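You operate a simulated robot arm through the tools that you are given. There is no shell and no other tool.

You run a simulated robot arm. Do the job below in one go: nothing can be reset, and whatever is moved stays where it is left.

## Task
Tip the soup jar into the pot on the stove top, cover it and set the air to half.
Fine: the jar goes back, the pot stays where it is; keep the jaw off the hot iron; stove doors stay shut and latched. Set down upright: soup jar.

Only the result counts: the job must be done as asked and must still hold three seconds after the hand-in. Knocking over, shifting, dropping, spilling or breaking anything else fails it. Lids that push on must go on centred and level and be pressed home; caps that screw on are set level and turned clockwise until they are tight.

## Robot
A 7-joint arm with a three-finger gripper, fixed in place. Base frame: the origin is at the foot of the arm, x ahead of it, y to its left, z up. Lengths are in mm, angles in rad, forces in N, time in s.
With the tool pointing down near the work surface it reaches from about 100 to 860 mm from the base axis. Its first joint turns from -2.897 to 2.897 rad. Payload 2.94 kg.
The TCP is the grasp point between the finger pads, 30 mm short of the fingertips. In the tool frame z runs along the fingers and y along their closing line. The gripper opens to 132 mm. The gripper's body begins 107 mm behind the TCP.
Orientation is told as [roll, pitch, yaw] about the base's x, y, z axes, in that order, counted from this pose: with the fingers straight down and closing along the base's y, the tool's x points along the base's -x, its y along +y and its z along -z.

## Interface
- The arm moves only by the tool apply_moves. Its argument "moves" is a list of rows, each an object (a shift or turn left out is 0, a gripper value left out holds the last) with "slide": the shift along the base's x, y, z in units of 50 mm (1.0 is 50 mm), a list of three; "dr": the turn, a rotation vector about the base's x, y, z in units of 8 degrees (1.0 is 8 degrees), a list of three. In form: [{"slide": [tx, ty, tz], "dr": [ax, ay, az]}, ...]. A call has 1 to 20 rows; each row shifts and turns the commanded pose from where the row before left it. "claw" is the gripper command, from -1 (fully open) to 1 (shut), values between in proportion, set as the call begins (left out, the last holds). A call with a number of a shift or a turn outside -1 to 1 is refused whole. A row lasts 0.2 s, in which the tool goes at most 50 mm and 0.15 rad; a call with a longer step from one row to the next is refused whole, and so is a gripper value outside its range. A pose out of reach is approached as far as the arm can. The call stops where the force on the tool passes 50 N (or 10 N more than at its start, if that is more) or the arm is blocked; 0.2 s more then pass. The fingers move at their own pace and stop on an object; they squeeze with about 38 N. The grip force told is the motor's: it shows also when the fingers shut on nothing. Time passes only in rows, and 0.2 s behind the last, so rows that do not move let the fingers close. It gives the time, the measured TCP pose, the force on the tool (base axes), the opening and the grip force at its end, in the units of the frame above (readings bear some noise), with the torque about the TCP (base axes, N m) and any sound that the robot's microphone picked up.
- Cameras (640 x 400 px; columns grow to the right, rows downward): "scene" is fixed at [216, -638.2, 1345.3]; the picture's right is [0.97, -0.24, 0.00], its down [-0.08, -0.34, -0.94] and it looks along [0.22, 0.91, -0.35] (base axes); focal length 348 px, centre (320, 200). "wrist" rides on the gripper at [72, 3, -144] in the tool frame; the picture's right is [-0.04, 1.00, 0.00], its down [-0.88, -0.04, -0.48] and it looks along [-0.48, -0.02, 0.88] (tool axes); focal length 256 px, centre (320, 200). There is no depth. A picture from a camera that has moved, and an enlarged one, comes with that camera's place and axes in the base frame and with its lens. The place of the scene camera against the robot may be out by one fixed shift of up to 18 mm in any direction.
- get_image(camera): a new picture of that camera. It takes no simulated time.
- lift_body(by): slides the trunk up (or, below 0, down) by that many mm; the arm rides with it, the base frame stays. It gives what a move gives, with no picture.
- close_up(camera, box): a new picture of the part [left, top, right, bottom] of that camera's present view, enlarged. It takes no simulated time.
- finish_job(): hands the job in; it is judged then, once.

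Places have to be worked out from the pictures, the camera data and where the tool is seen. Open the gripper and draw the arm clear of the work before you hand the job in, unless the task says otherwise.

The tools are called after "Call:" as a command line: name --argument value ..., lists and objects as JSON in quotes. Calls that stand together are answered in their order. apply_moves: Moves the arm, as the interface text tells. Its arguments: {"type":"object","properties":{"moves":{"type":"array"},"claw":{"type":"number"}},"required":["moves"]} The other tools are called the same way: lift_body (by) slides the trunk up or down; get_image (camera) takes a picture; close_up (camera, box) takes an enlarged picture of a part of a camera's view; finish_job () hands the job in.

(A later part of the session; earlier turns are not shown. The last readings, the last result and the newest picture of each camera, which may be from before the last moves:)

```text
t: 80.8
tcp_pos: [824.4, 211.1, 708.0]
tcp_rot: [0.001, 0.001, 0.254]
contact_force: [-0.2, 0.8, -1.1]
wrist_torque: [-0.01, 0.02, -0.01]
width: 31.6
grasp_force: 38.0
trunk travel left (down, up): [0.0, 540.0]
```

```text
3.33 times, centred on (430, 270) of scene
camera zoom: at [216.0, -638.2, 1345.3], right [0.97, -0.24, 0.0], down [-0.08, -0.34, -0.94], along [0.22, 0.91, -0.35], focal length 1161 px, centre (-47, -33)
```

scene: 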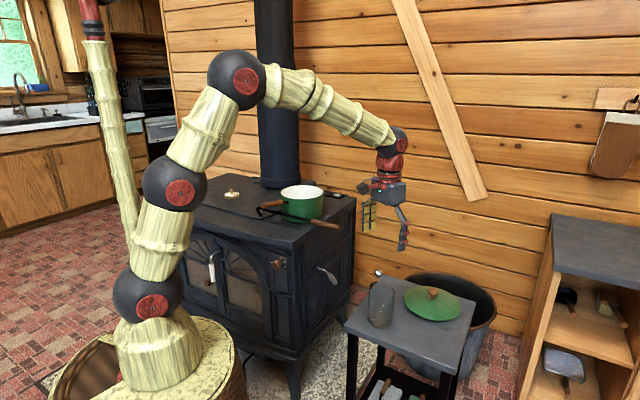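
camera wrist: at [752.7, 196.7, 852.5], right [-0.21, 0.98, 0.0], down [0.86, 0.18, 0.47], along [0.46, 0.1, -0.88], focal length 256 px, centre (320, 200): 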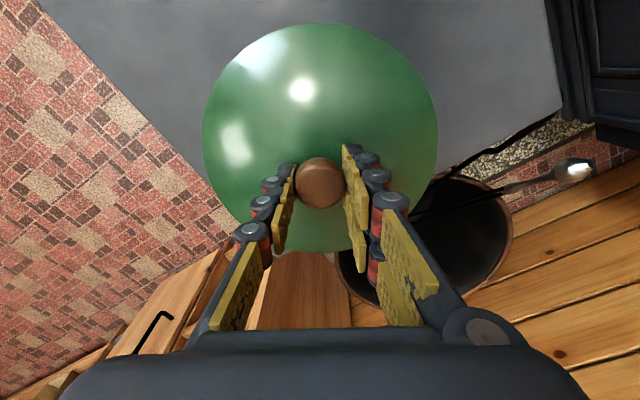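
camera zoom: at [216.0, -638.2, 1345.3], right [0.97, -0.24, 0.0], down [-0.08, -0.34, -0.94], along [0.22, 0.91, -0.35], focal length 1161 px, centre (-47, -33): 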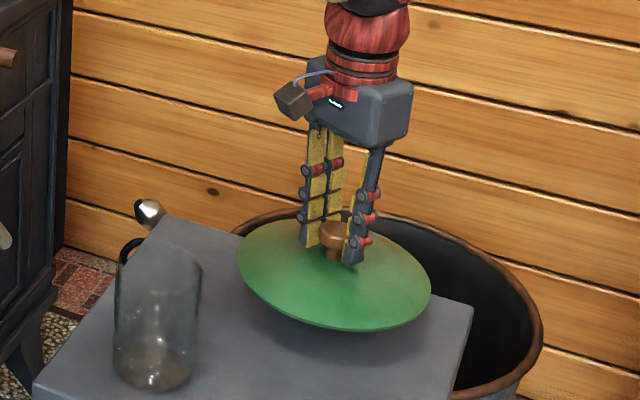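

The lid hangs level, centred under the TCP (within ~1.5 mm), rim plane ≈59 mm below the TCP. I raise the trunk by 150 mm, which lifts everything straight up and helps the reach at the pot.

Call:
lift_body --by 150

Call:
apply_moves --moves '[{"slide": [0, 0, 0.5]}, {"slide": [0, 0, 0.8]}, {"slide": [0, 0, 0.8]}, {"slide": [0, 0, 0.8]}, {"slide": [0, 0, 0.5]}, {"slide": [0, 0, 0]}]'

```text
t: 82.5
tcp_pos: [824.8, 211.4, 856.6]
tcp_rot: [0.001, 0.001, 0.255]
contact_force: [-0.1, 0.5, -1.9]
wrist_torque: [0.02, -0.01, 0.01]
width: 31.3
grasp_force: 38.5
trunk travel left (down, up): [-150.0, 390.0]
```

```text
t: 83.9
tcp_pos: [824.0, 211.8, 1028.5]
tcp_rot: [0.0, 0.004, 0.256]
contact_force: [0.1, 0.1, -0.9]
wrist_torque: [-0.01, 0.01, 0.01]
width: 31.1
grasp_force: 37.9
trunk travel left (down, up): [-150.0, 390.0]
```

I carry the lid towards the stove, stopping about 230 mm short so the wrist camera can see the pot beside the lid.

Call:
apply_moves --moves '[{"slide": [-0.2, 0.36, 0], "dr": [0, 0, 0.3]}, {"slide": [-0.387, 0.696, 0], "dr": [0, 0, 0.55]}, {"slide": [-0.387, 0.696, 0], "dr": [0, 0, 0.55]}, {"slide": [-0.387, 0.696, 0], "dr": [0, 0, 0.55]}, {"slide": [-0.387, 0.696, 0], "dr": [0, 0, 0.55]}, {"slide": [-0.387, 0.696, 0], "dr": [0, 0, 0.55]}, {"slide": [-0.387, 0.696, 0], "dr": [0, 0, 0.55]}, {"slide": [-0.387, 0.696, 0], "dr": [0, 0, 0.55]}, {"slide": [-0.387, 0.696, 0], "dr": [0, 0, 0.55]}, {"slide": [-0.2, 0.34, 0], "dr": [0, 0, 0.33]}, {"slide": [0, 0, 0]}, {"slide": [0, 0, 0]}]'

Call:
get_image --camera "wrist"

Call:
get_image --camera "scene"

```text
t: 86.5
tcp_pos: [649.5, 525.7, 1028.8]
tcp_rot: [0.004, 0.0, 0.958]
contact_force: [0.8, -0.1, -1.7]
wrist_torque: [0.0, -0.03, -0.02]
width: 31.4
grasp_force: 37.7
trunk travel left (down, up): [-150.0, 390.0]
```

```text
taken
camera wrist: at [605.6, 468.6, 1173.7], right [-0.79, 0.61, 0.0], down [0.54, 0.7, 0.47], along [0.29, 0.38, -0.88], focal length 256 px, centre (320, 200)
```

wrist: 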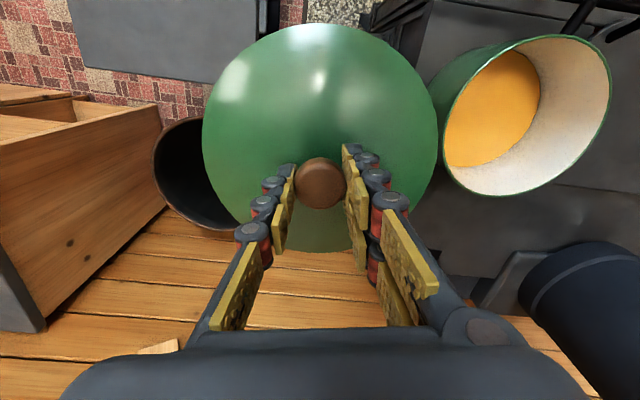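

```text
taken
```

scene: 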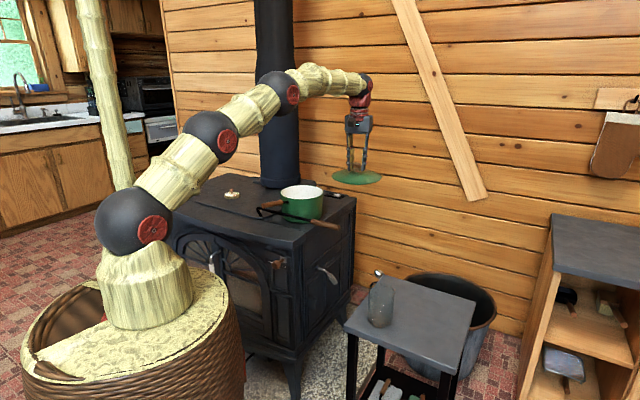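

Call:
close_up --camera "wrist" --box '[420, 20, 630, 210]'

```text
2.11 times, centred on (525, 115) of wrist
camera zoom: at [605.6, 468.6, 1173.7], right [-0.79, 0.61, 0.0], down [0.54, 0.7, 0.47], along [0.29, 0.38, -0.88], focal length 539 px, centre (-112, 379)
```

zoom: 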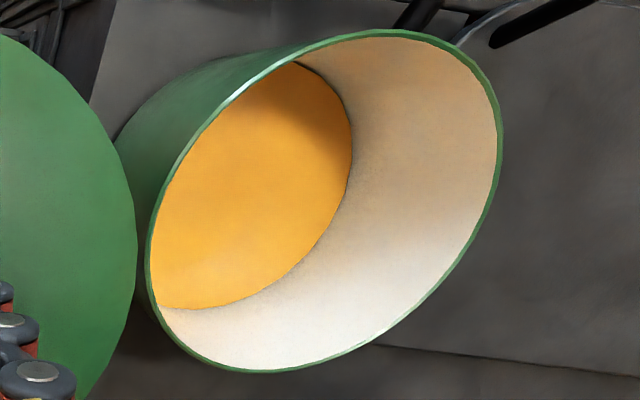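

Fitting the rim circle in this view gives the pot centre ≈(466,658.5), rim z≈887, Ø≈174; the soup is in the pot. I move the lid over the pot centre at the same height.

Call:
apply_moves --moves '[{"slide": [-0.3, 0.22, 0]}, {"slide": [-0.614, 0.439, 0]}, {"slide": [-0.614, 0.439, 0]}, {"slide": [-0.614, 0.439, 0]}, {"slide": [-0.614, 0.439, 0]}, {"slide": [-0.614, 0.439, 0]}, {"slide": [-0.31, 0.22, 0]}, {"slide": [0, 0, 0]}, {"slide": [0, 0, 0]}]'

Call:
get_image --camera "wrist"

Call:
close_up --camera "scene" --box '[240, 120, 380, 240]'

```text
t: 88.5
tcp_pos: [465.5, 657.5, 1025.5]
tcp_rot: [0.002, 0.002, 0.956]
contact_force: [-0.4, 0.6, -1.3]
wrist_torque: [-0.01, 0.02, 0.0]
width: 31.6
grasp_force: 38.2
trunk travel left (down, up): [-150.0, 390.0]
```

```text
taken
camera wrist: at [421.2, 600.5, 1170.9], right [-0.79, 0.61, 0.0], down [0.54, 0.7, 0.48], along [0.29, 0.38, -0.88], focal length 256 px, centre (320, 200)
```

wrist: 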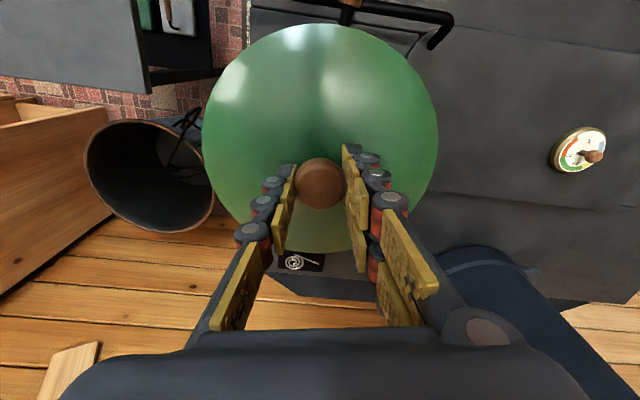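

```text
3.33 times, centred on (310, 180) of scene
camera zoom: at [216.0, -638.2, 1345.3], right [0.97, -0.24, 0.0], down [-0.08, -0.34, -0.94], along [0.22, 0.91, -0.35], focal length 1161 px, centre (353, 267)
```

zoom: 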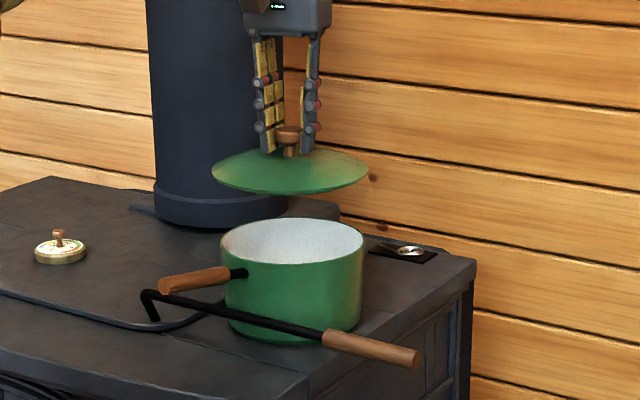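

Call:
close_up --camera "scene" --box '[275, 155, 335, 215]'

```text
6.67 times, centred on (305, 185) of scene
camera zoom: at [216.0, -638.2, 1345.3], right [0.97, -0.24, 0.0], down [-0.08, -0.34, -0.94], along [0.22, 0.91, -0.35], focal length 2321 px, centre (420, 300)
```

zoom: 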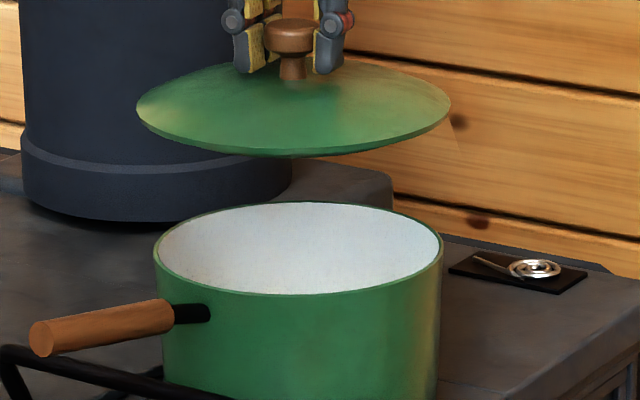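

From the combined views the pot centre is (466.6,659) and the lid is over it within ~2 mm. I lower the lid until the skirt is about to enter the pot.

Call:
apply_moves --moves '[{"slide": [0.01, 0.01, -0.3]}, {"slide": [0, 0, -0.3]}, {"slide": [0, 0, -0.2]}, {"slide": [0, 0, -0.1]}, {"slide": [0, 0, 0]}]'

Call:
close_up --camera "scene" --box '[275, 155, 335, 215]'

```text
t: 89.7
tcp_pos: [466.7, 658.0, 981.4]
tcp_rot: [0.002, 0.001, 0.956]
contact_force: [1.4, -0.3, -2.1]
wrist_torque: [-0.04, 0.0, 0.01]
width: 31.2
grasp_force: 38.0
trunk travel left (down, up): [-150.0, 390.0]
```

```text
6.67 times, centred on (305, 185) of scene
camera zoom: at [216.0, -638.2, 1345.3], right [0.97, -0.24, 0.0], down [-0.08, -0.34, -0.94], along [0.22, 0.91, -0.35], focal length 2321 px, centre (420, 300)
```

zoom: 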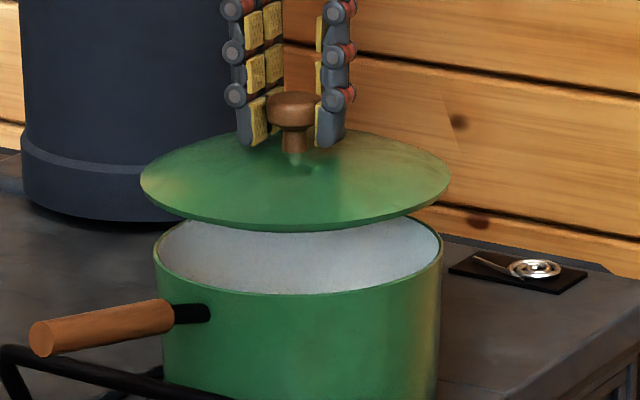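

Re-checking the low view shows the table top is at ≈600 and the lid's skirt is only ≈9 mm deep with the rim ≈53 mm below the TCP, so I expect seating at TCP z≈939. I go down to ≈953 and then feel my way.

Call:
apply_moves --moves '[{"slide": [0, 0, -0.2]}, {"slide": [0, 0, -0.2]}, {"slide": [0, 0, -0.16]}, {"slide": [0, 0, 0]}]'

Call:
close_up --camera "scene" --box '[275, 155, 335, 215]'

Call:
get_image --camera "wrist"

```text
t: 90.7
tcp_pos: [464.3, 657.0, 954.0]
tcp_rot: [0.001, -0.001, 0.957]
contact_force: [0.5, 0.5, -1.5]
wrist_torque: [0.02, 0.0, -0.02]
width: 31.6
grasp_force: 38.7
trunk travel left (down, up): [-150.0, 390.0]
```

```text
6.67 times, centred on (305, 185) of scene
camera zoom: at [216.0, -638.2, 1345.3], right [0.97, -0.24, 0.0], down [-0.08, -0.34, -0.94], along [0.22, 0.91, -0.35], focal length 2321 px, centre (420, 300)
```

zoom: 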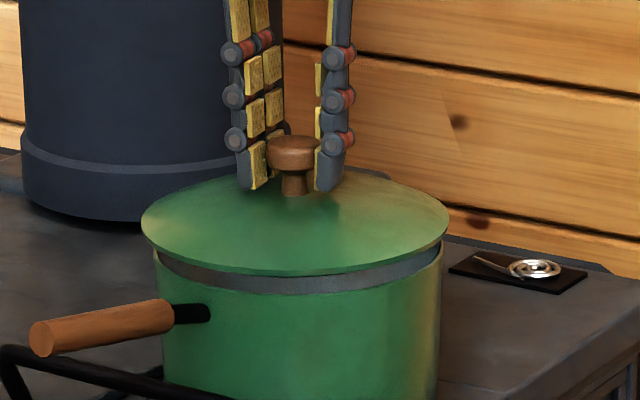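

```text
taken
camera wrist: at [420.8, 600.8, 1099.1], right [-0.79, 0.61, 0.0], down [0.54, 0.7, 0.48], along [0.29, 0.38, -0.88], focal length 256 px, centre (320, 200)
```

wrist: 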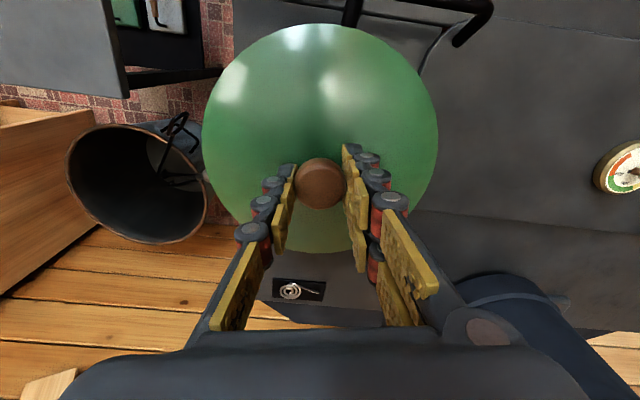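

The lid is aligned with the pot to within 1–2 mm. I shift 1 mm and lower in small steps, watching the force.

Call:
apply_moves --moves '[{"slide": [0.025, 0, -0.05]}, {"slide": [0, 0, -0.06]}, {"slide": [0, 0, -0.06]}, {"slide": [0, 0, 0]}]'

```text
t: 91.7
tcp_pos: [466.8, 656.4, 946.3]
tcp_rot: [0.001, 0.001, 0.957]
contact_force: [-0.8, 0.8, -1.8]
wrist_torque: [0.01, -0.01, 0.0]
width: 31.2
grasp_force: 38.2
trunk travel left (down, up): [-150.0, 390.0]
```

Call:
apply_moves --moves '[{"slide": [0, 0, -0.05]}, {"slide": [0, 0, -0.04]}, {"slide": [0, 0, 0]}]'

Call:
close_up --camera "scene" --box '[275, 155, 335, 215]'

```text
t: 92.5
tcp_pos: [465.8, 656.4, 940.9]
tcp_rot: [0.002, 0.0, 0.957]
contact_force: [-1.2, -0.5, -1.4]
wrist_torque: [0.01, 0.0, -0.01]
width: 31.2
grasp_force: 38.0
trunk travel left (down, up): [-150.0, 390.0]
```

```text
6.67 times, centred on (305, 185) of scene
camera zoom: at [216.0, -638.2, 1345.3], right [0.97, -0.24, 0.0], down [-0.08, -0.34, -0.94], along [0.22, 0.91, -0.35], focal length 2321 px, centre (420, 300)
```

zoom: 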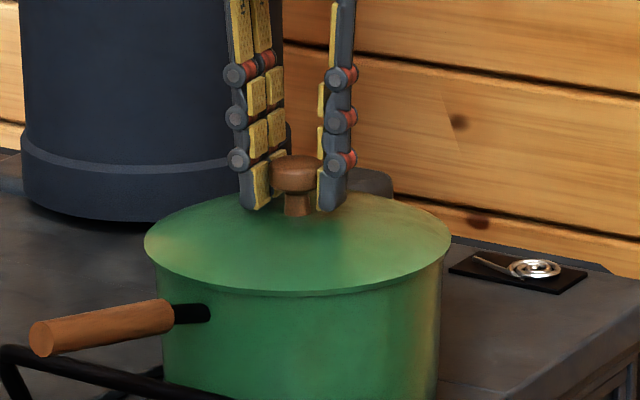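

Nearly seated and centred. I continue down in 1–1.5 mm steps until contact.

Call:
apply_moves --moves '[{"slide": [0, 0, -0.03]}, {"slide": [0, 0, -0.02]}, {"slide": [0, 0, 0]}]'

```text
t: 93.3
tcp_pos: [466.1, 659.7, 940.7]
tcp_rot: [0.002, 0.003, 0.957]
contact_force: [-1.3, -0.2, 1.0]
wrist_torque: [-0.26, 0.02, -0.06]
width: 31.2
grasp_force: 37.7
trunk travel left (down, up): [-150.0, 390.0]
```

Contact has begun. I press a little further to push the lid home.

Call:
apply_moves --moves '[{"slide": [0, 0, -0.02]}, {"slide": [0, 0, 0]}]'

Call:
close_up --camera "scene" --box '[275, 155, 335, 215]'

```text
t: 93.9
tcp_pos: [465.5, 658.8, 940.9]
tcp_rot: [0.004, -0.003, 0.956]
contact_force: [0.4, 2.5, 12.1]
wrist_torque: [-0.68, 0.63, -0.23]
width: 31.0
grasp_force: 38.1
trunk travel left (down, up): [-150.0, 390.0]
```

```text
6.67 times, centred on (305, 185) of scene
camera zoom: at [216.0, -638.2, 1345.3], right [0.97, -0.24, 0.0], down [-0.08, -0.34, -0.94], along [0.22, 0.91, -0.35], focal length 2321 px, centre (420, 300)
```

zoom: 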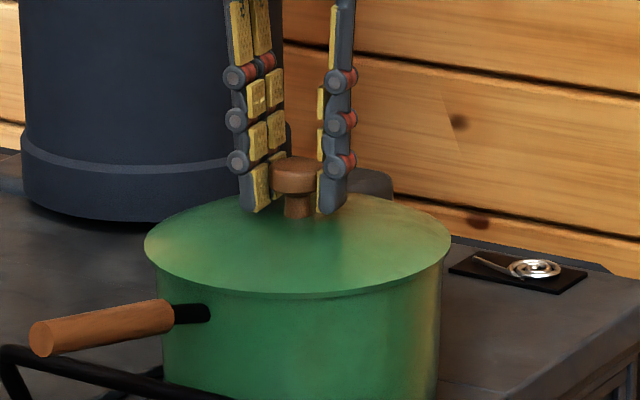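

12 N so far, with the contact slightly on the robot side. I press a bit more to seat it evenly.

Call:
apply_moves --moves '[{"slide": [0, 0, -0.04]}, {"slide": [0, 0, 0]}]'

```text
t: 94.5
tcp_pos: [465.5, 657.1, 940.7]
tcp_rot: [0.002, -0.005, 0.956]
contact_force: [0.4, 1.4, 24.6]
wrist_torque: [-0.35, 0.33, -0.32]
width: 31.1
grasp_force: 37.7
trunk travel left (down, up): [-150.0, 390.0]
```

The pressure is now nearly central (24.6 N): the lid is bedding onto the rim. One more small press, then I relax.

Call:
apply_moves --moves '[{"slide": [0, 0, -0.03]}, {"slide": [0, 0, 0]}, {"slide": [0, 0, 0]}]'

Call:
close_up --camera "scene" --box '[275, 155, 335, 215]'

Call:
get_image --camera "wrist"

```text
t: 95.3
tcp_pos: [467.6, 658.0, 938.3]
tcp_rot: [0.001, -0.006, 0.958]
contact_force: [2.9, 6.6, 30.9]
wrist_torque: [0.14, -0.06, -0.35]
width: 31.2
grasp_force: 38.1
trunk travel left (down, up): [-150.0, 390.0]
```

```text
6.67 times, centred on (305, 185) of scene
camera zoom: at [216.0, -638.2, 1345.3], right [0.97, -0.24, 0.0], down [-0.08, -0.34, -0.94], along [0.22, 0.91, -0.35], focal length 2321 px, centre (420, 300)
```

zoom: 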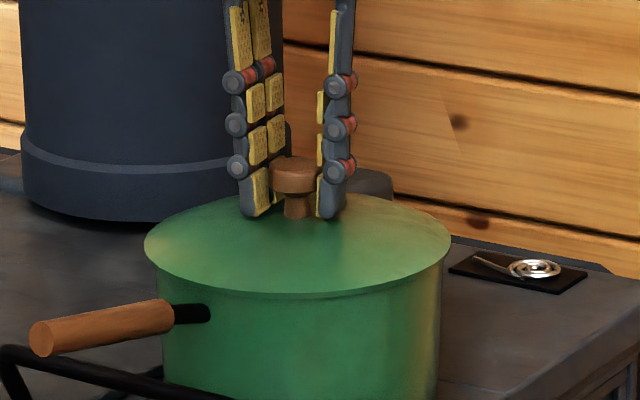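

```text
taken
camera wrist: at [421.3, 599.6, 1082.1], right [-0.79, 0.61, 0.0], down [0.54, 0.69, 0.48], along [0.29, 0.38, -0.88], focal length 256 px, centre (320, 200)
```

wrist: 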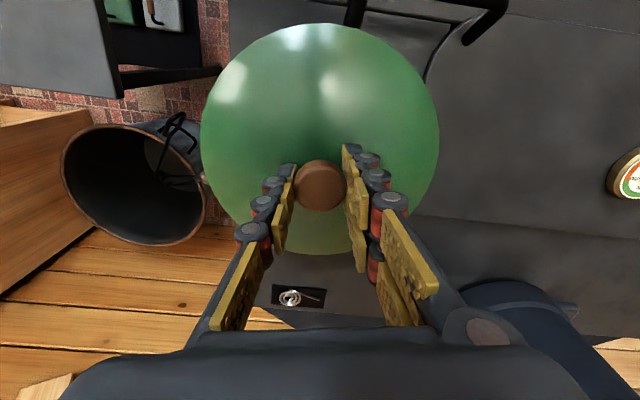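

Pressed with ≈31 N evenly (torque ≈0), lid level and centred. I relax the pressure before opening.

Call:
apply_moves --moves '[{"slide": [0, 0, 0.04]}, {"slide": [0, 0, 0.02]}, {"slide": [0, 0, 0]}]'

```text
t: 96.1
tcp_pos: [465.0, 655.7, 936.9]
tcp_rot: [0.003, 0.004, 0.956]
contact_force: [0.4, 2.5, 13.3]
wrist_torque: [0.44, -0.41, -0.21]
width: 31.0
grasp_force: 37.7
trunk travel left (down, up): [-150.0, 390.0]
```

Call:
apply_moves --moves '[{"slide": [0, 0, 0.02]}, {"slide": [0, 0, 0]}]'

```text
t: 96.7
tcp_pos: [465.8, 657.5, 937.3]
tcp_rot: [0.001, 0.004, 0.954]
contact_force: [0.1, -0.6, 0.2]
wrist_torque: [0.09, -0.14, -0.05]
width: 31.1
grasp_force: 37.7
trunk travel left (down, up): [-150.0, 390.0]
```

Force is ≈0. I open the jaws moderately.

Call:
apply_moves --moves '[{"slide": [0, 0, 0]}, {"slide": [0, 0, 0]}, {"slide": [0, 0, 0]}, {"slide": [0, 0, 0]}]' --claw -0.2

Call:
close_up --camera "scene" --box '[275, 155, 335, 215]'

Call:
get_image --camera "wrist"

```text
t: 97.7
tcp_pos: [466.4, 659.5, 939.6]
tcp_rot: [0.001, 0.001, 0.956]
contact_force: [0.0, 0.1, 0.8]
wrist_torque: [-0.02, 0.03, -0.01]
width: 79.4
grasp_force: 0.0
trunk travel left (down, up): [-150.0, 390.0]
```

```text
6.67 times, centred on (305, 185) of scene
camera zoom: at [216.0, -638.2, 1345.3], right [0.97, -0.24, 0.0], down [-0.08, -0.34, -0.94], along [0.22, 0.91, -0.35], focal length 2321 px, centre (420, 300)
```

zoom: 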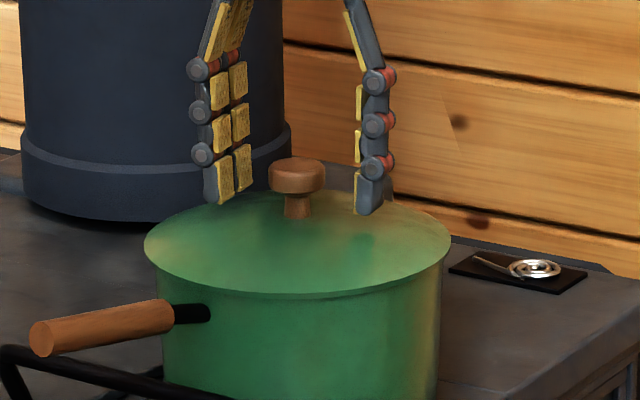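

```text
taken
camera wrist: at [422.1, 600.7, 1083.9], right [-0.79, 0.61, 0.0], down [0.54, 0.7, 0.48], along [0.29, 0.38, -0.88], focal length 256 px, centre (320, 200)
```

wrist: 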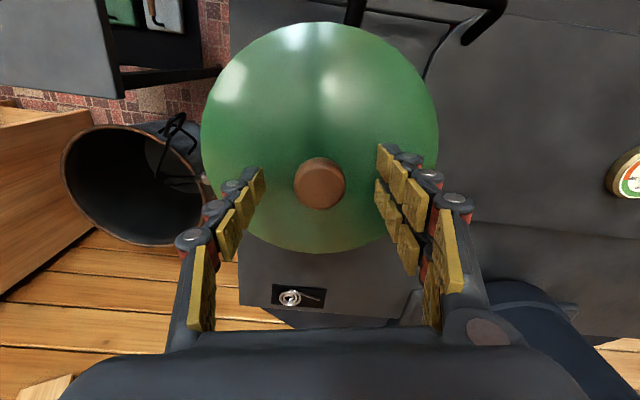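

Call:
close_up --camera "scene" --box '[284, 182, 320, 206]'

```text
16.00 times, centred on (302, 194) of scene
camera zoom: at [216.0, -638.2, 1345.3], right [0.97, -0.24, 0.0], down [-0.08, -0.34, -0.94], along [0.22, 0.91, -0.35], focal length 5571 px, centre (608, 296)
```

zoom: 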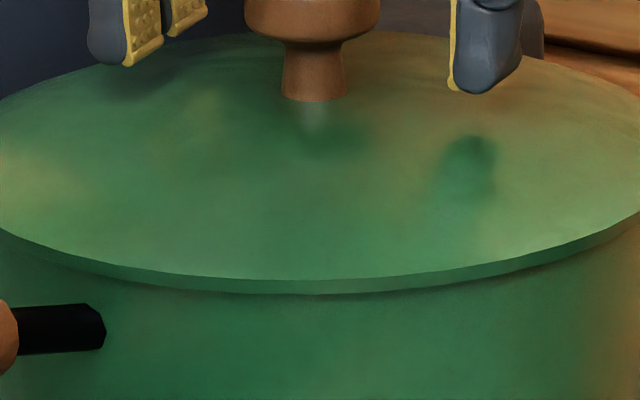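

The lid sits flush on the pot rim, level and centred. I retreat straight up, then back towards the robot to look at the air control.

Call:
apply_moves --moves '[{"slide": [0, 0, 0.3]}, {"slide": [0, 0, 0.6]}, {"slide": [0, 0, 0.8]}, {"slide": [0, 0, 0.8]}, {"slide": [0, 0, 0]}]'

Call:
close_up --camera "scene" --box '[240, 130, 360, 240]'

```text
t: 98.9
tcp_pos: [467.4, 657.1, 1062.7]
tcp_rot: [0.001, 0.001, 0.957]
contact_force: [-0.5, -0.3, -1.1]
wrist_torque: [0.01, -0.04, 0.0]
width: 79.3
grasp_force: 0.1
trunk travel left (down, up): [-150.0, 390.0]
```

```text
3.64 times, centred on (300, 185) of scene
camera zoom: at [216.0, -638.2, 1345.3], right [0.97, -0.24, 0.0], down [-0.08, -0.34, -0.94], along [0.22, 0.91, -0.35], focal length 1266 px, centre (393, 254)
```

zoom: 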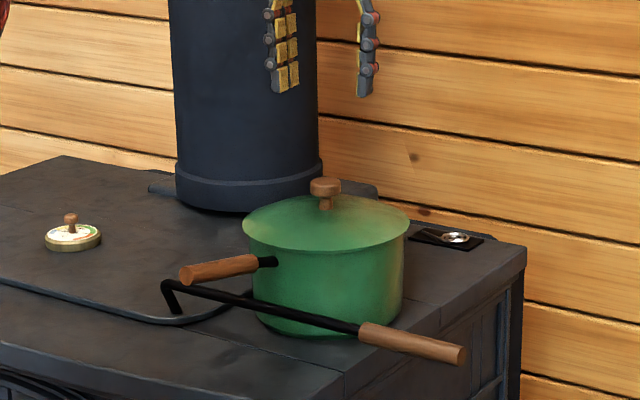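

The lid looks right. I move back in front of the stove, keeping high, and then lower the trunk again.

Call:
apply_moves --moves '[{"slide": [-0.3, -0.4, 0]}, {"slide": [-0.472, -0.622, 0]}, {"slide": [-0.472, -0.622, 0]}, {"slide": [-0.472, -0.622, 0]}, {"slide": [-0.472, -0.622, 0]}, {"slide": [-0.472, -0.622, 0]}, {"slide": [-0.472, -0.622, 0]}, {"slide": [-0.472, -0.622, 0]}, {"slide": [-0.472, -0.622, 0]}, {"slide": [-0.472, -0.622, 0]}, {"slide": [-0.3, -0.3, 0]}, {"slide": [0, 0, 0]}]'

Call:
get_image --camera "wrist"

Call:
get_image --camera "scene"

```text
t: 101.5
tcp_pos: [225.3, 341.8, 1065.4]
tcp_rot: [0.003, 0.0, 0.955]
contact_force: [-0.4, -0.2, -0.1]
wrist_torque: [0.04, 0.01, -0.03]
width: 79.1
grasp_force: 0.1
trunk travel left (down, up): [-150.0, 390.0]
```

```text
taken
camera wrist: at [180.6, 284.2, 1210.5], right [-0.79, 0.61, 0.0], down [0.54, 0.7, 0.48], along [0.29, 0.38, -0.88], focal length 256 px, centre (320, 200)
```

wrist: 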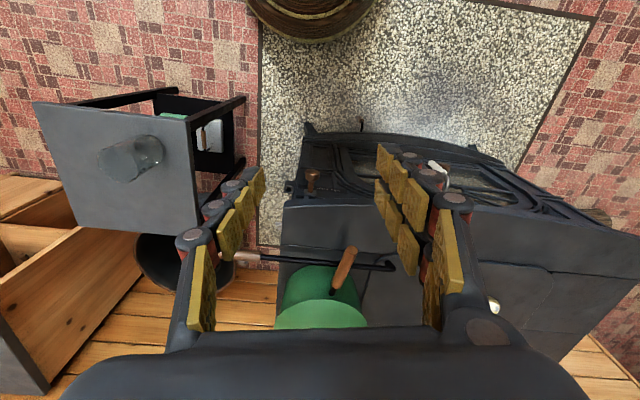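

```text
taken
```

scene: 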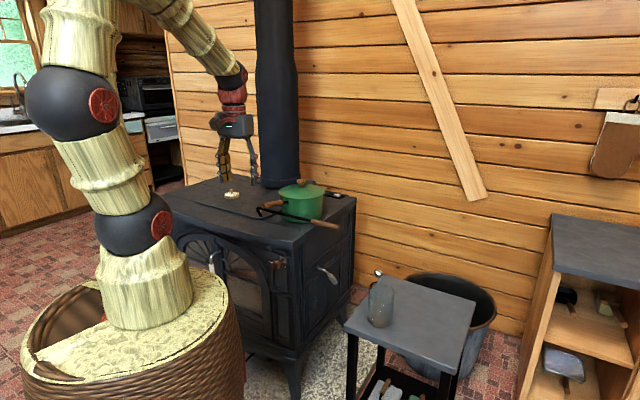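

I lower the trunk by 150 mm and look at the air control from this lower place.

Call:
lift_body --by -150

Call:
get_image --camera "wrist"

Call:
close_up --camera "wrist" --box '[250, 60, 390, 200]'

```text
t: 103.3
tcp_pos: [225.2, 341.1, 916.7]
tcp_rot: [0.001, 0.0, 0.956]
contact_force: [0.2, 0.7, -0.3]
wrist_torque: [0.0, 0.0, 0.02]
width: 79.2
grasp_force: 0.1
trunk travel left (down, up): [0.0, 540.0]
```

```text
taken
camera wrist: at [180.9, 284.4, 1060.9], right [-0.79, 0.61, 0.0], down [0.54, 0.7, 0.48], along [0.29, 0.38, -0.88], focal length 256 px, centre (320, 200)
```

wrist: 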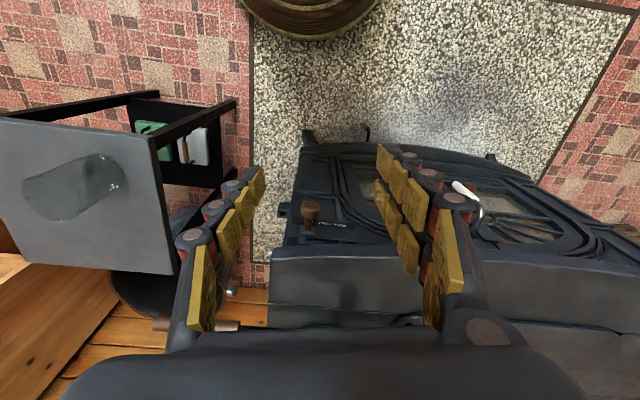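

```text
2.86 times, centred on (320, 130) of wrist
camera zoom: at [180.9, 284.4, 1060.9], right [-0.79, 0.61, 0.0], down [0.54, 0.7, 0.48], along [0.29, 0.38, -0.88], focal length 731 px, centre (320, 400)
```

zoom: 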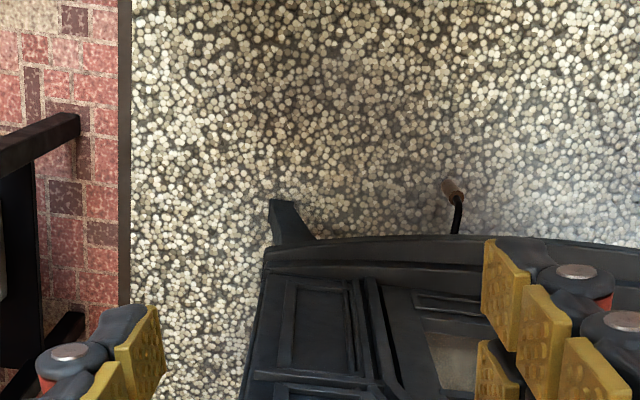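

Call:
close_up --camera "wrist" --box '[270, 185, 390, 260]'

```text
5.33 times, centred on (330, 222) of wrist
camera zoom: at [180.9, 284.4, 1060.9], right [-0.79, 0.61, 0.0], down [0.54, 0.7, 0.48], along [0.29, 0.38, -0.88], focal length 1365 px, centre (267, 80)
```

zoom: 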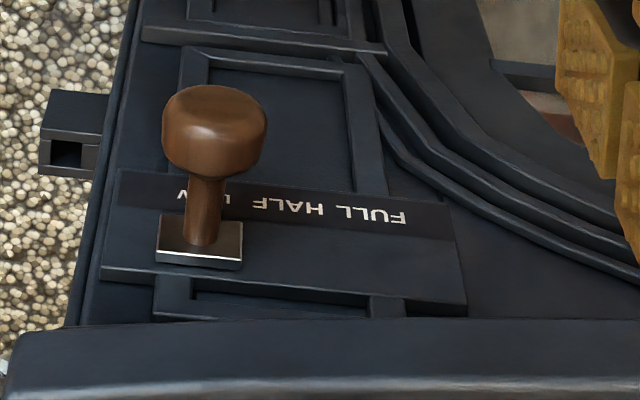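

The knob stands at LOW; HALF is the middle label. I tilt the tool 30° towards the stove face (heading 45°) and come closer for a second viewpoint.

Call:
apply_moves --moves '[{"dr": [0, 0, -0.61]}, {"dr": [0, 0, -0.61]}, {"dr": [0.664, -0.664, 0]}, {"dr": [0.664, -0.664, 0]}, {"dr": [0.664, -0.664, 0]}, {"dr": [0.664, -0.664, 0]}, {"slide": [0, 0, 0]}]'

Call:
apply_moves --moves '[{"slide": [0.2, 0.24, -0.5]}, {"slide": [0.2, 0.24, -0.6]}, {"slide": [0.2, 0.24, -0.6]}, {"slide": [0.2, 0.24, -0.6]}, {"slide": [0.2, 0.2, -0.5]}, {"slide": [0, 0, 0]}]'

Call:
get_image --camera "wrist"

Call:
get_image --camera "scene"

```text
t: 104.9
tcp_pos: [226.7, 342.5, 915.8]
tcp_rot: [0.002, -0.526, 0.785]
contact_force: [0.0, -0.7, 0.1]
wrist_torque: [0.01, 0.01, -0.01]
width: 79.4
grasp_force: 0.1
trunk travel left (down, up): [0.0, 540.0]
```

```text
t: 106.3
tcp_pos: [273.2, 400.4, 775.3]
tcp_rot: [0.003, -0.525, 0.785]
contact_force: [-0.7, -0.3, 0.5]
wrist_torque: [-0.01, -0.01, -0.08]
width: 79.1
grasp_force: 0.0
trunk travel left (down, up): [0.0, 540.0]
```

```text
taken
camera wrist: at [175.8, 307.2, 864.8], right [-0.68, 0.73, 0.02], down [0.4, 0.34, 0.85], along [0.61, 0.59, -0.52], focal length 256 px, centre (320, 200)
```

wrist: 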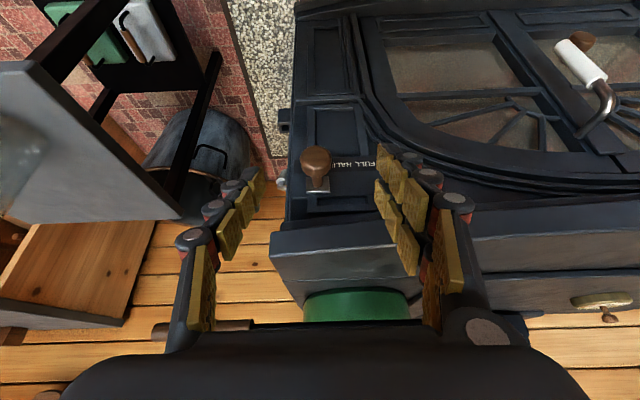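

```text
taken
```

scene: 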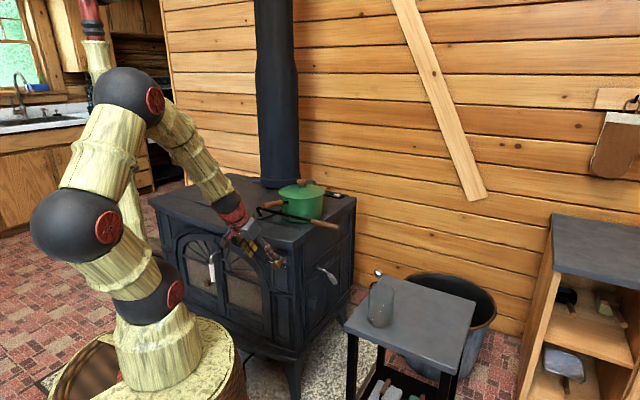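

Call:
close_up --camera "wrist" --box '[270, 120, 430, 220]'

Call:
close_up --camera "wrist" --box '[260, 180, 440, 330]'

```text
4.00 times, centred on (350, 170) of wrist
camera zoom: at [175.8, 307.2, 864.8], right [-0.68, 0.73, 0.02], down [0.4, 0.34, 0.85], along [0.61, 0.59, -0.52], focal length 1024 px, centre (200, 320)
```

zoom: 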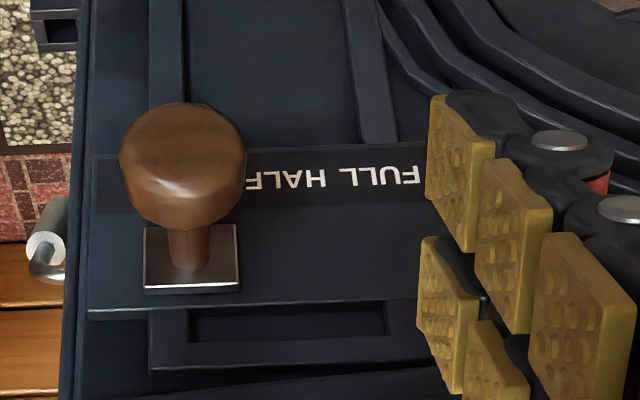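

```text
2.67 times, centred on (350, 255) of wrist
camera zoom: at [175.8, 307.2, 864.8], right [-0.68, 0.73, 0.02], down [0.4, 0.34, 0.85], along [0.61, 0.59, -0.52], focal length 683 px, centre (240, 53)
```

zoom: 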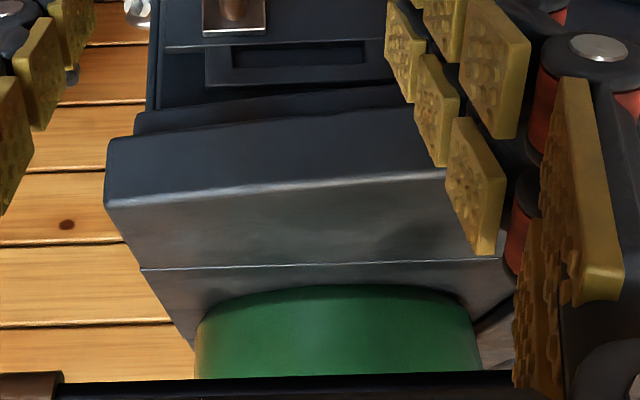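

Triangulating: knob cap centre ≈(329,449,691), its base plate ≈(360,479.5,690), so it sticks out ≈44 mm along the face normal; HALF lies ≈29–30 mm to the left along (−0.707,0.707). I approach along the tool axis with the jaws straddling the knob.

Call:
apply_moves --moves '[{"slide": [0.32, 0.245, -0.25]}, {"slide": [0.32, 0.245, -0.25]}, {"slide": [0, 0, 0]}]'

Call:
get_image --camera "wrist"

Call:
close_up --camera "scene" --box '[225, 195, 335, 295]'

```text
t: 107.1
tcp_pos: [306.7, 424.1, 750.3]
tcp_rot: [0.003, -0.524, 0.787]
contact_force: [0.8, -0.1, 1.3]
wrist_torque: [-0.01, 0.02, 0.01]
width: 79.4
grasp_force: 0.0
trunk travel left (down, up): [0.0, 540.0]
```

```text
taken
camera wrist: at [209.2, 331.0, 839.8], right [-0.68, 0.73, 0.02], down [0.4, 0.34, 0.85], along [0.61, 0.59, -0.52], focal length 256 px, centre (320, 200)
```

wrist: 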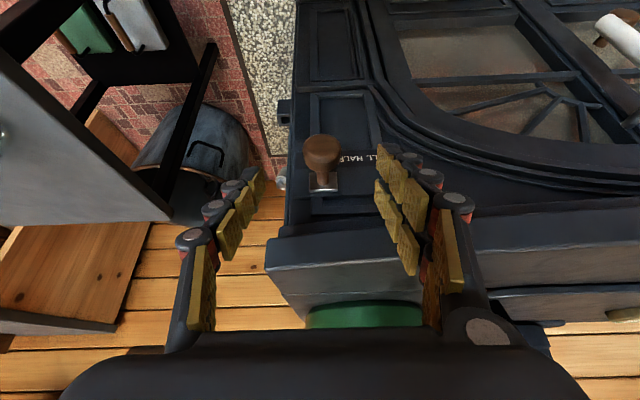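

```text
4.00 times, centred on (280, 245) of scene
camera zoom: at [216.0, -638.2, 1345.3], right [0.97, -0.24, 0.0], down [-0.08, -0.34, -0.94], along [0.22, 0.91, -0.35], focal length 1393 px, centre (480, 20)
```

zoom: 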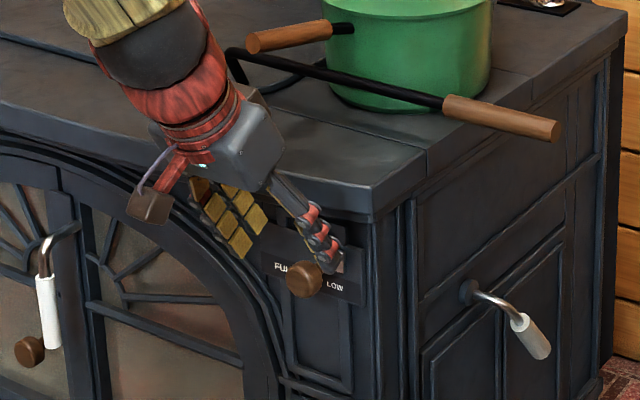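

The knob lies exactly on the approach line. I advance to straddle it.

Call:
apply_moves --moves '[{"slide": [0.12, 0.15, -0.35]}, {"slide": [0.12, 0.15, -0.35]}, {"slide": [0.12, 0.15, -0.34]}, {"slide": [0, 0, 0]}]'

Call:
get_image --camera "wrist"

Call:
close_up --camera "scene" --box '[245, 225, 315, 295]'

```text
t: 108.1
tcp_pos: [327.1, 447.9, 698.9]
tcp_rot: [0.002, -0.525, 0.786]
contact_force: [0.9, 0.2, 0.0]
wrist_torque: [-0.03, 0.02, 0.03]
width: 79.1
grasp_force: 0.0
trunk travel left (down, up): [0.0, 540.0]
```

```text
taken
camera wrist: at [228.9, 354.3, 788.3], right [-0.68, 0.73, 0.02], down [0.4, 0.34, 0.85], along [0.61, 0.59, -0.52], focal length 256 px, centre (320, 200)
```

wrist: 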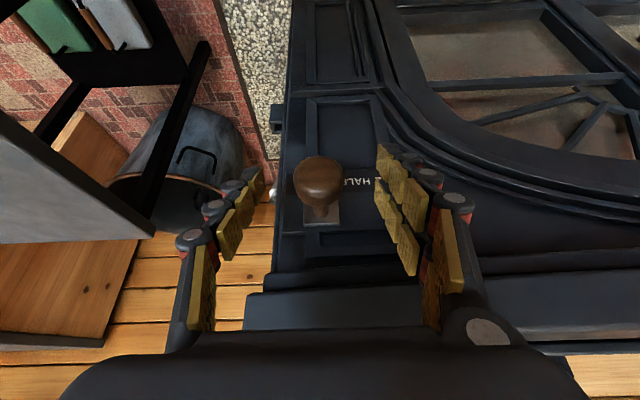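

```text
5.71 times, centred on (280, 260) of scene
camera zoom: at [216.0, -638.2, 1345.3], right [0.97, -0.24, 0.0], down [-0.08, -0.34, -0.94], along [0.22, 0.91, -0.35], focal length 1990 px, centre (549, -143)
```

zoom: 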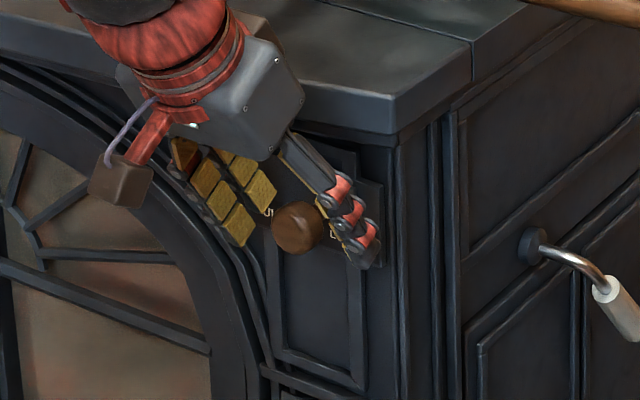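

The cap is between the fingers with no contact on the iron. I close on the wooden knob.

Call:
apply_moves --moves '[{"slide": [0, 0, 0]}, {"slide": [0, 0, 0]}, {"slide": [0, 0, 0]}, {"slide": [0, 0, 0]}, {"slide": [0, 0, 0]}]' --claw 1

Call:
close_up --camera "wrist" --box '[250, 120, 410, 240]'

```text
t: 109.3
tcp_pos: [326.8, 447.7, 699.9]
tcp_rot: [0.002, -0.523, 0.787]
contact_force: [0.2, 0.1, -0.7]
wrist_torque: [0.01, -0.01, 0.01]
width: 31.2
grasp_force: 31.7
trunk travel left (down, up): [0.0, 540.0]
```

```text
3.33 times, centred on (330, 180) of wrist
camera zoom: at [228.8, 354.1, 788.5], right [-0.68, 0.73, 0.02], down [0.4, 0.34, 0.85], along [0.61, 0.59, -0.52], focal length 853 px, centre (287, 267)
```

zoom: 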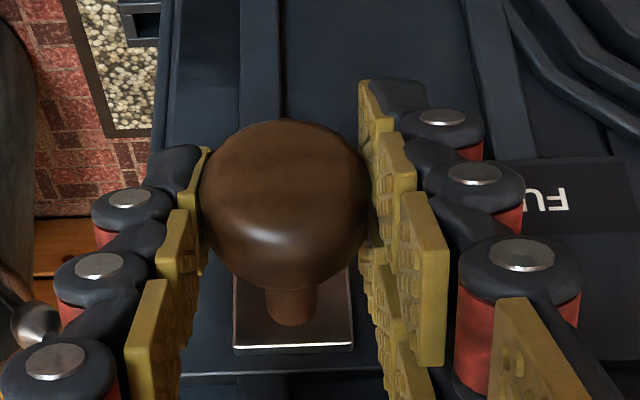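

Gripped. I slide the knob left along the face in small steps: first about 20 mm.

Call:
apply_moves --moves '[{"slide": [-0.07, 0.07, 0]}, {"slide": [-0.07, 0.07, 0]}, {"slide": [-0.07, 0.07, 0]}, {"slide": [-0.07, 0.07, 0]}, {"slide": [0, 0, 0]}]'

Call:
close_up --camera "wrist" --box '[250, 120, 410, 240]'

Call:
close_up --camera "scene" --box '[245, 225, 315, 295]'

```text
t: 110.5
tcp_pos: [312.3, 461.7, 698.3]
tcp_rot: [0.004, -0.525, 0.787]
contact_force: [5.3, 4.0, 2.5]
wrist_torque: [-0.02, -0.05, -0.07]
width: 30.7
grasp_force: 45.0
trunk travel left (down, up): [0.0, 540.0]
```

```text
3.33 times, centred on (330, 180) of wrist
camera zoom: at [214.2, 368.5, 788.3], right [-0.68, 0.73, 0.02], down [0.4, 0.34, 0.85], along [0.61, 0.59, -0.52], focal length 853 px, centre (287, 267)
```

zoom: 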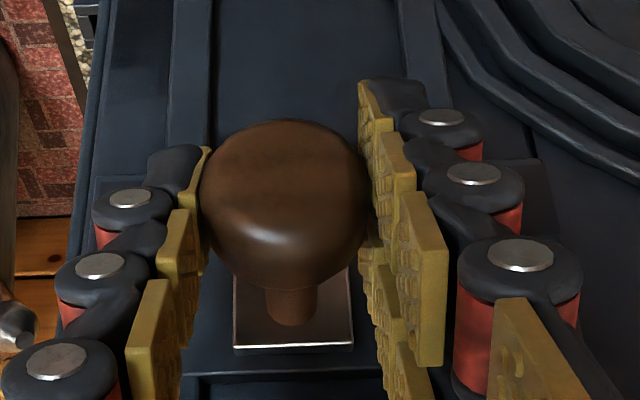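

```text
5.71 times, centred on (280, 260) of scene
camera zoom: at [216.0, -638.2, 1345.3], right [0.97, -0.24, 0.0], down [-0.08, -0.34, -0.94], along [0.22, 0.91, -0.35], focal length 1990 px, centre (549, -143)
```

zoom: 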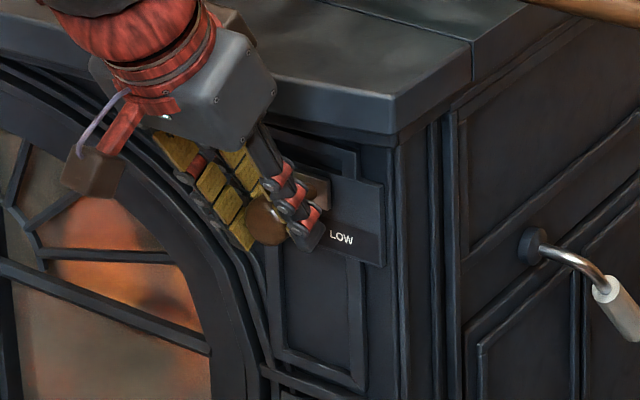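

The knob follows (20 mm so far; camera displacement 20.4 mm). I add the remaining ≈9.4 mm to reach HALF.

Call:
apply_moves --moves '[{"slide": [-0.066, 0.066, 0]}, {"slide": [-0.066, 0.066, 0]}, {"slide": [0, 0, 0]}]'

Call:
close_up --camera "wrist" --box '[250, 120, 410, 240]'

Call:
close_up --camera "scene" --box '[255, 235, 305, 285]'

```text
t: 111.3
tcp_pos: [305.6, 467.5, 699.7]
tcp_rot: [0.001, -0.523, 0.786]
contact_force: [6.3, 6.6, 1.2]
wrist_torque: [0.09, -0.12, 0.06]
width: 31.1
grasp_force: 44.5
trunk travel left (down, up): [0.0, 540.0]
```

```text
3.33 times, centred on (330, 180) of wrist
camera zoom: at [208.1, 374.7, 788.4], right [-0.68, 0.73, 0.02], down [0.4, 0.34, 0.85], along [0.61, 0.59, -0.52], focal length 853 px, centre (287, 267)
```

zoom: 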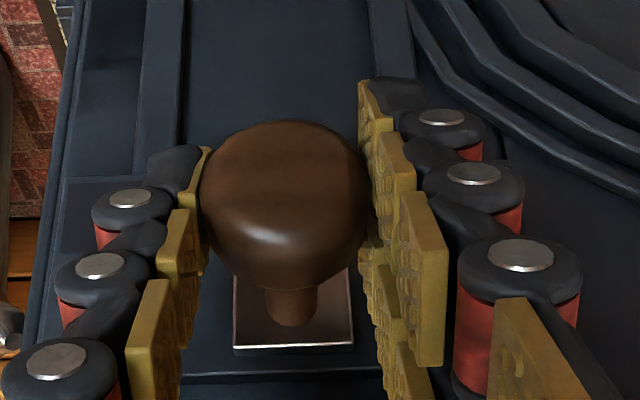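

```text
8.00 times, centred on (280, 260) of scene
camera zoom: at [216.0, -638.2, 1345.3], right [0.97, -0.24, 0.0], down [-0.08, -0.34, -0.94], along [0.22, 0.91, -0.35], focal length 2785 px, centre (640, -280)
```

zoom: 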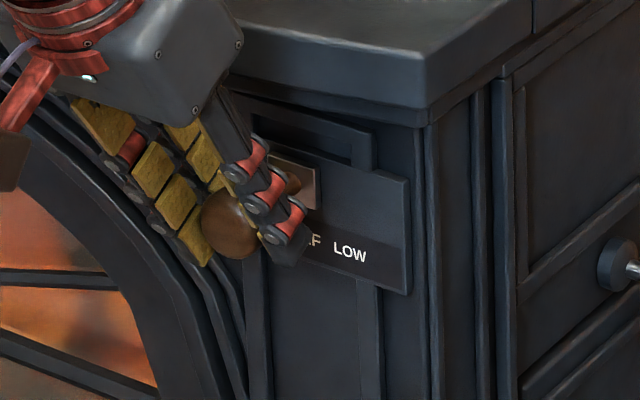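

The camera moved 29.2 mm with the knob. I open the jaws and back off along the tool axis to verify the setting.

Call:
apply_moves --moves '[{"slide": [0, 0, 0]}, {"slide": [0, 0, 0]}, {"slide": [0, 0, 0]}, {"slide": [0, 0, 0]}]' --claw -0.2

Call:
apply_moves --moves '[{"slide": [-0.14, -0.14, 0.34]}, {"slide": [-0.14, -0.14, 0.34]}, {"slide": [-0.14, -0.14, 0.34]}, {"slide": [-0.3, -0.3, 0.5]}, {"slide": [0, 0, 0]}]'

Call:
get_image --camera "wrist"

Call:
close_up --camera "wrist" --box '[260, 110, 420, 230]'

Call:
close_up --camera "scene" --box '[255, 235, 305, 285]'

```text
t: 112.3
tcp_pos: [305.9, 466.7, 700.2]
tcp_rot: [0.002, -0.522, 0.788]
contact_force: [0.0, -0.8, 0.4]
wrist_torque: [-0.01, -0.02, -0.02]
width: 79.4
grasp_force: 0.1
trunk travel left (down, up): [0.0, 540.0]
```

```text
t: 113.5
tcp_pos: [269.4, 431.4, 776.1]
tcp_rot: [0.001, -0.524, 0.788]
contact_force: [0.5, 0.2, 0.2]
wrist_torque: [0.03, -0.03, -0.03]
width: 79.1
grasp_force: 0.1
trunk travel left (down, up): [0.0, 540.0]
```

```text
taken
camera wrist: at [172.7, 338.3, 864.9], right [-0.68, 0.73, 0.02], down [0.4, 0.34, 0.85], along [0.61, 0.59, -0.52], focal length 256 px, centre (320, 200)
```

wrist: 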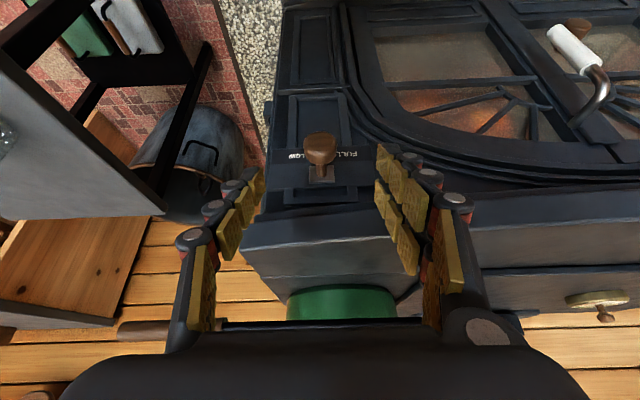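

```text
3.33 times, centred on (340, 170) of wrist
camera zoom: at [172.7, 338.3, 864.9], right [-0.68, 0.73, 0.02], down [0.4, 0.34, 0.85], along [0.61, 0.59, -0.52], focal length 853 px, centre (253, 300)
```

zoom: 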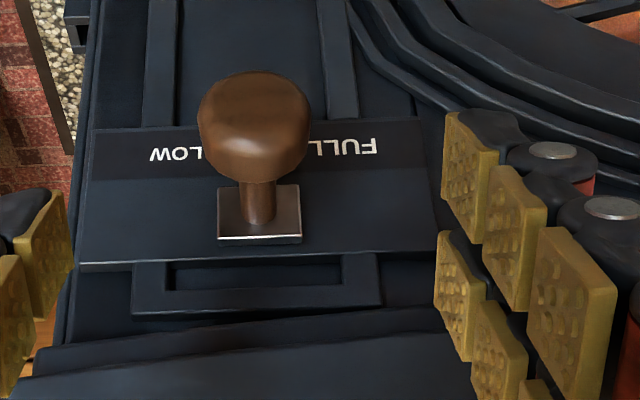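

```text
8.00 times, centred on (280, 260) of scene
camera zoom: at [216.0, -638.2, 1345.3], right [0.97, -0.24, 0.0], down [-0.08, -0.34, -0.94], along [0.22, 0.91, -0.35], focal length 2785 px, centre (640, -280)
```

zoom: 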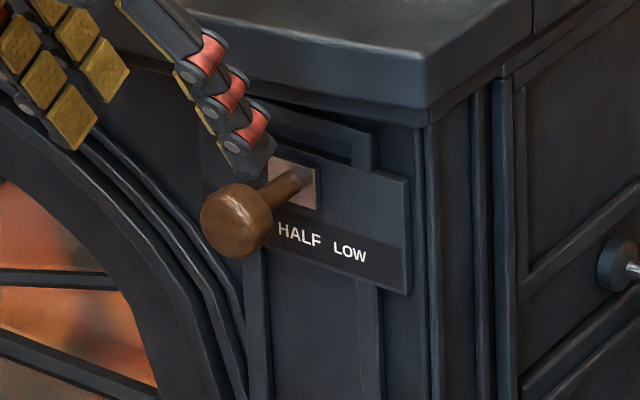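

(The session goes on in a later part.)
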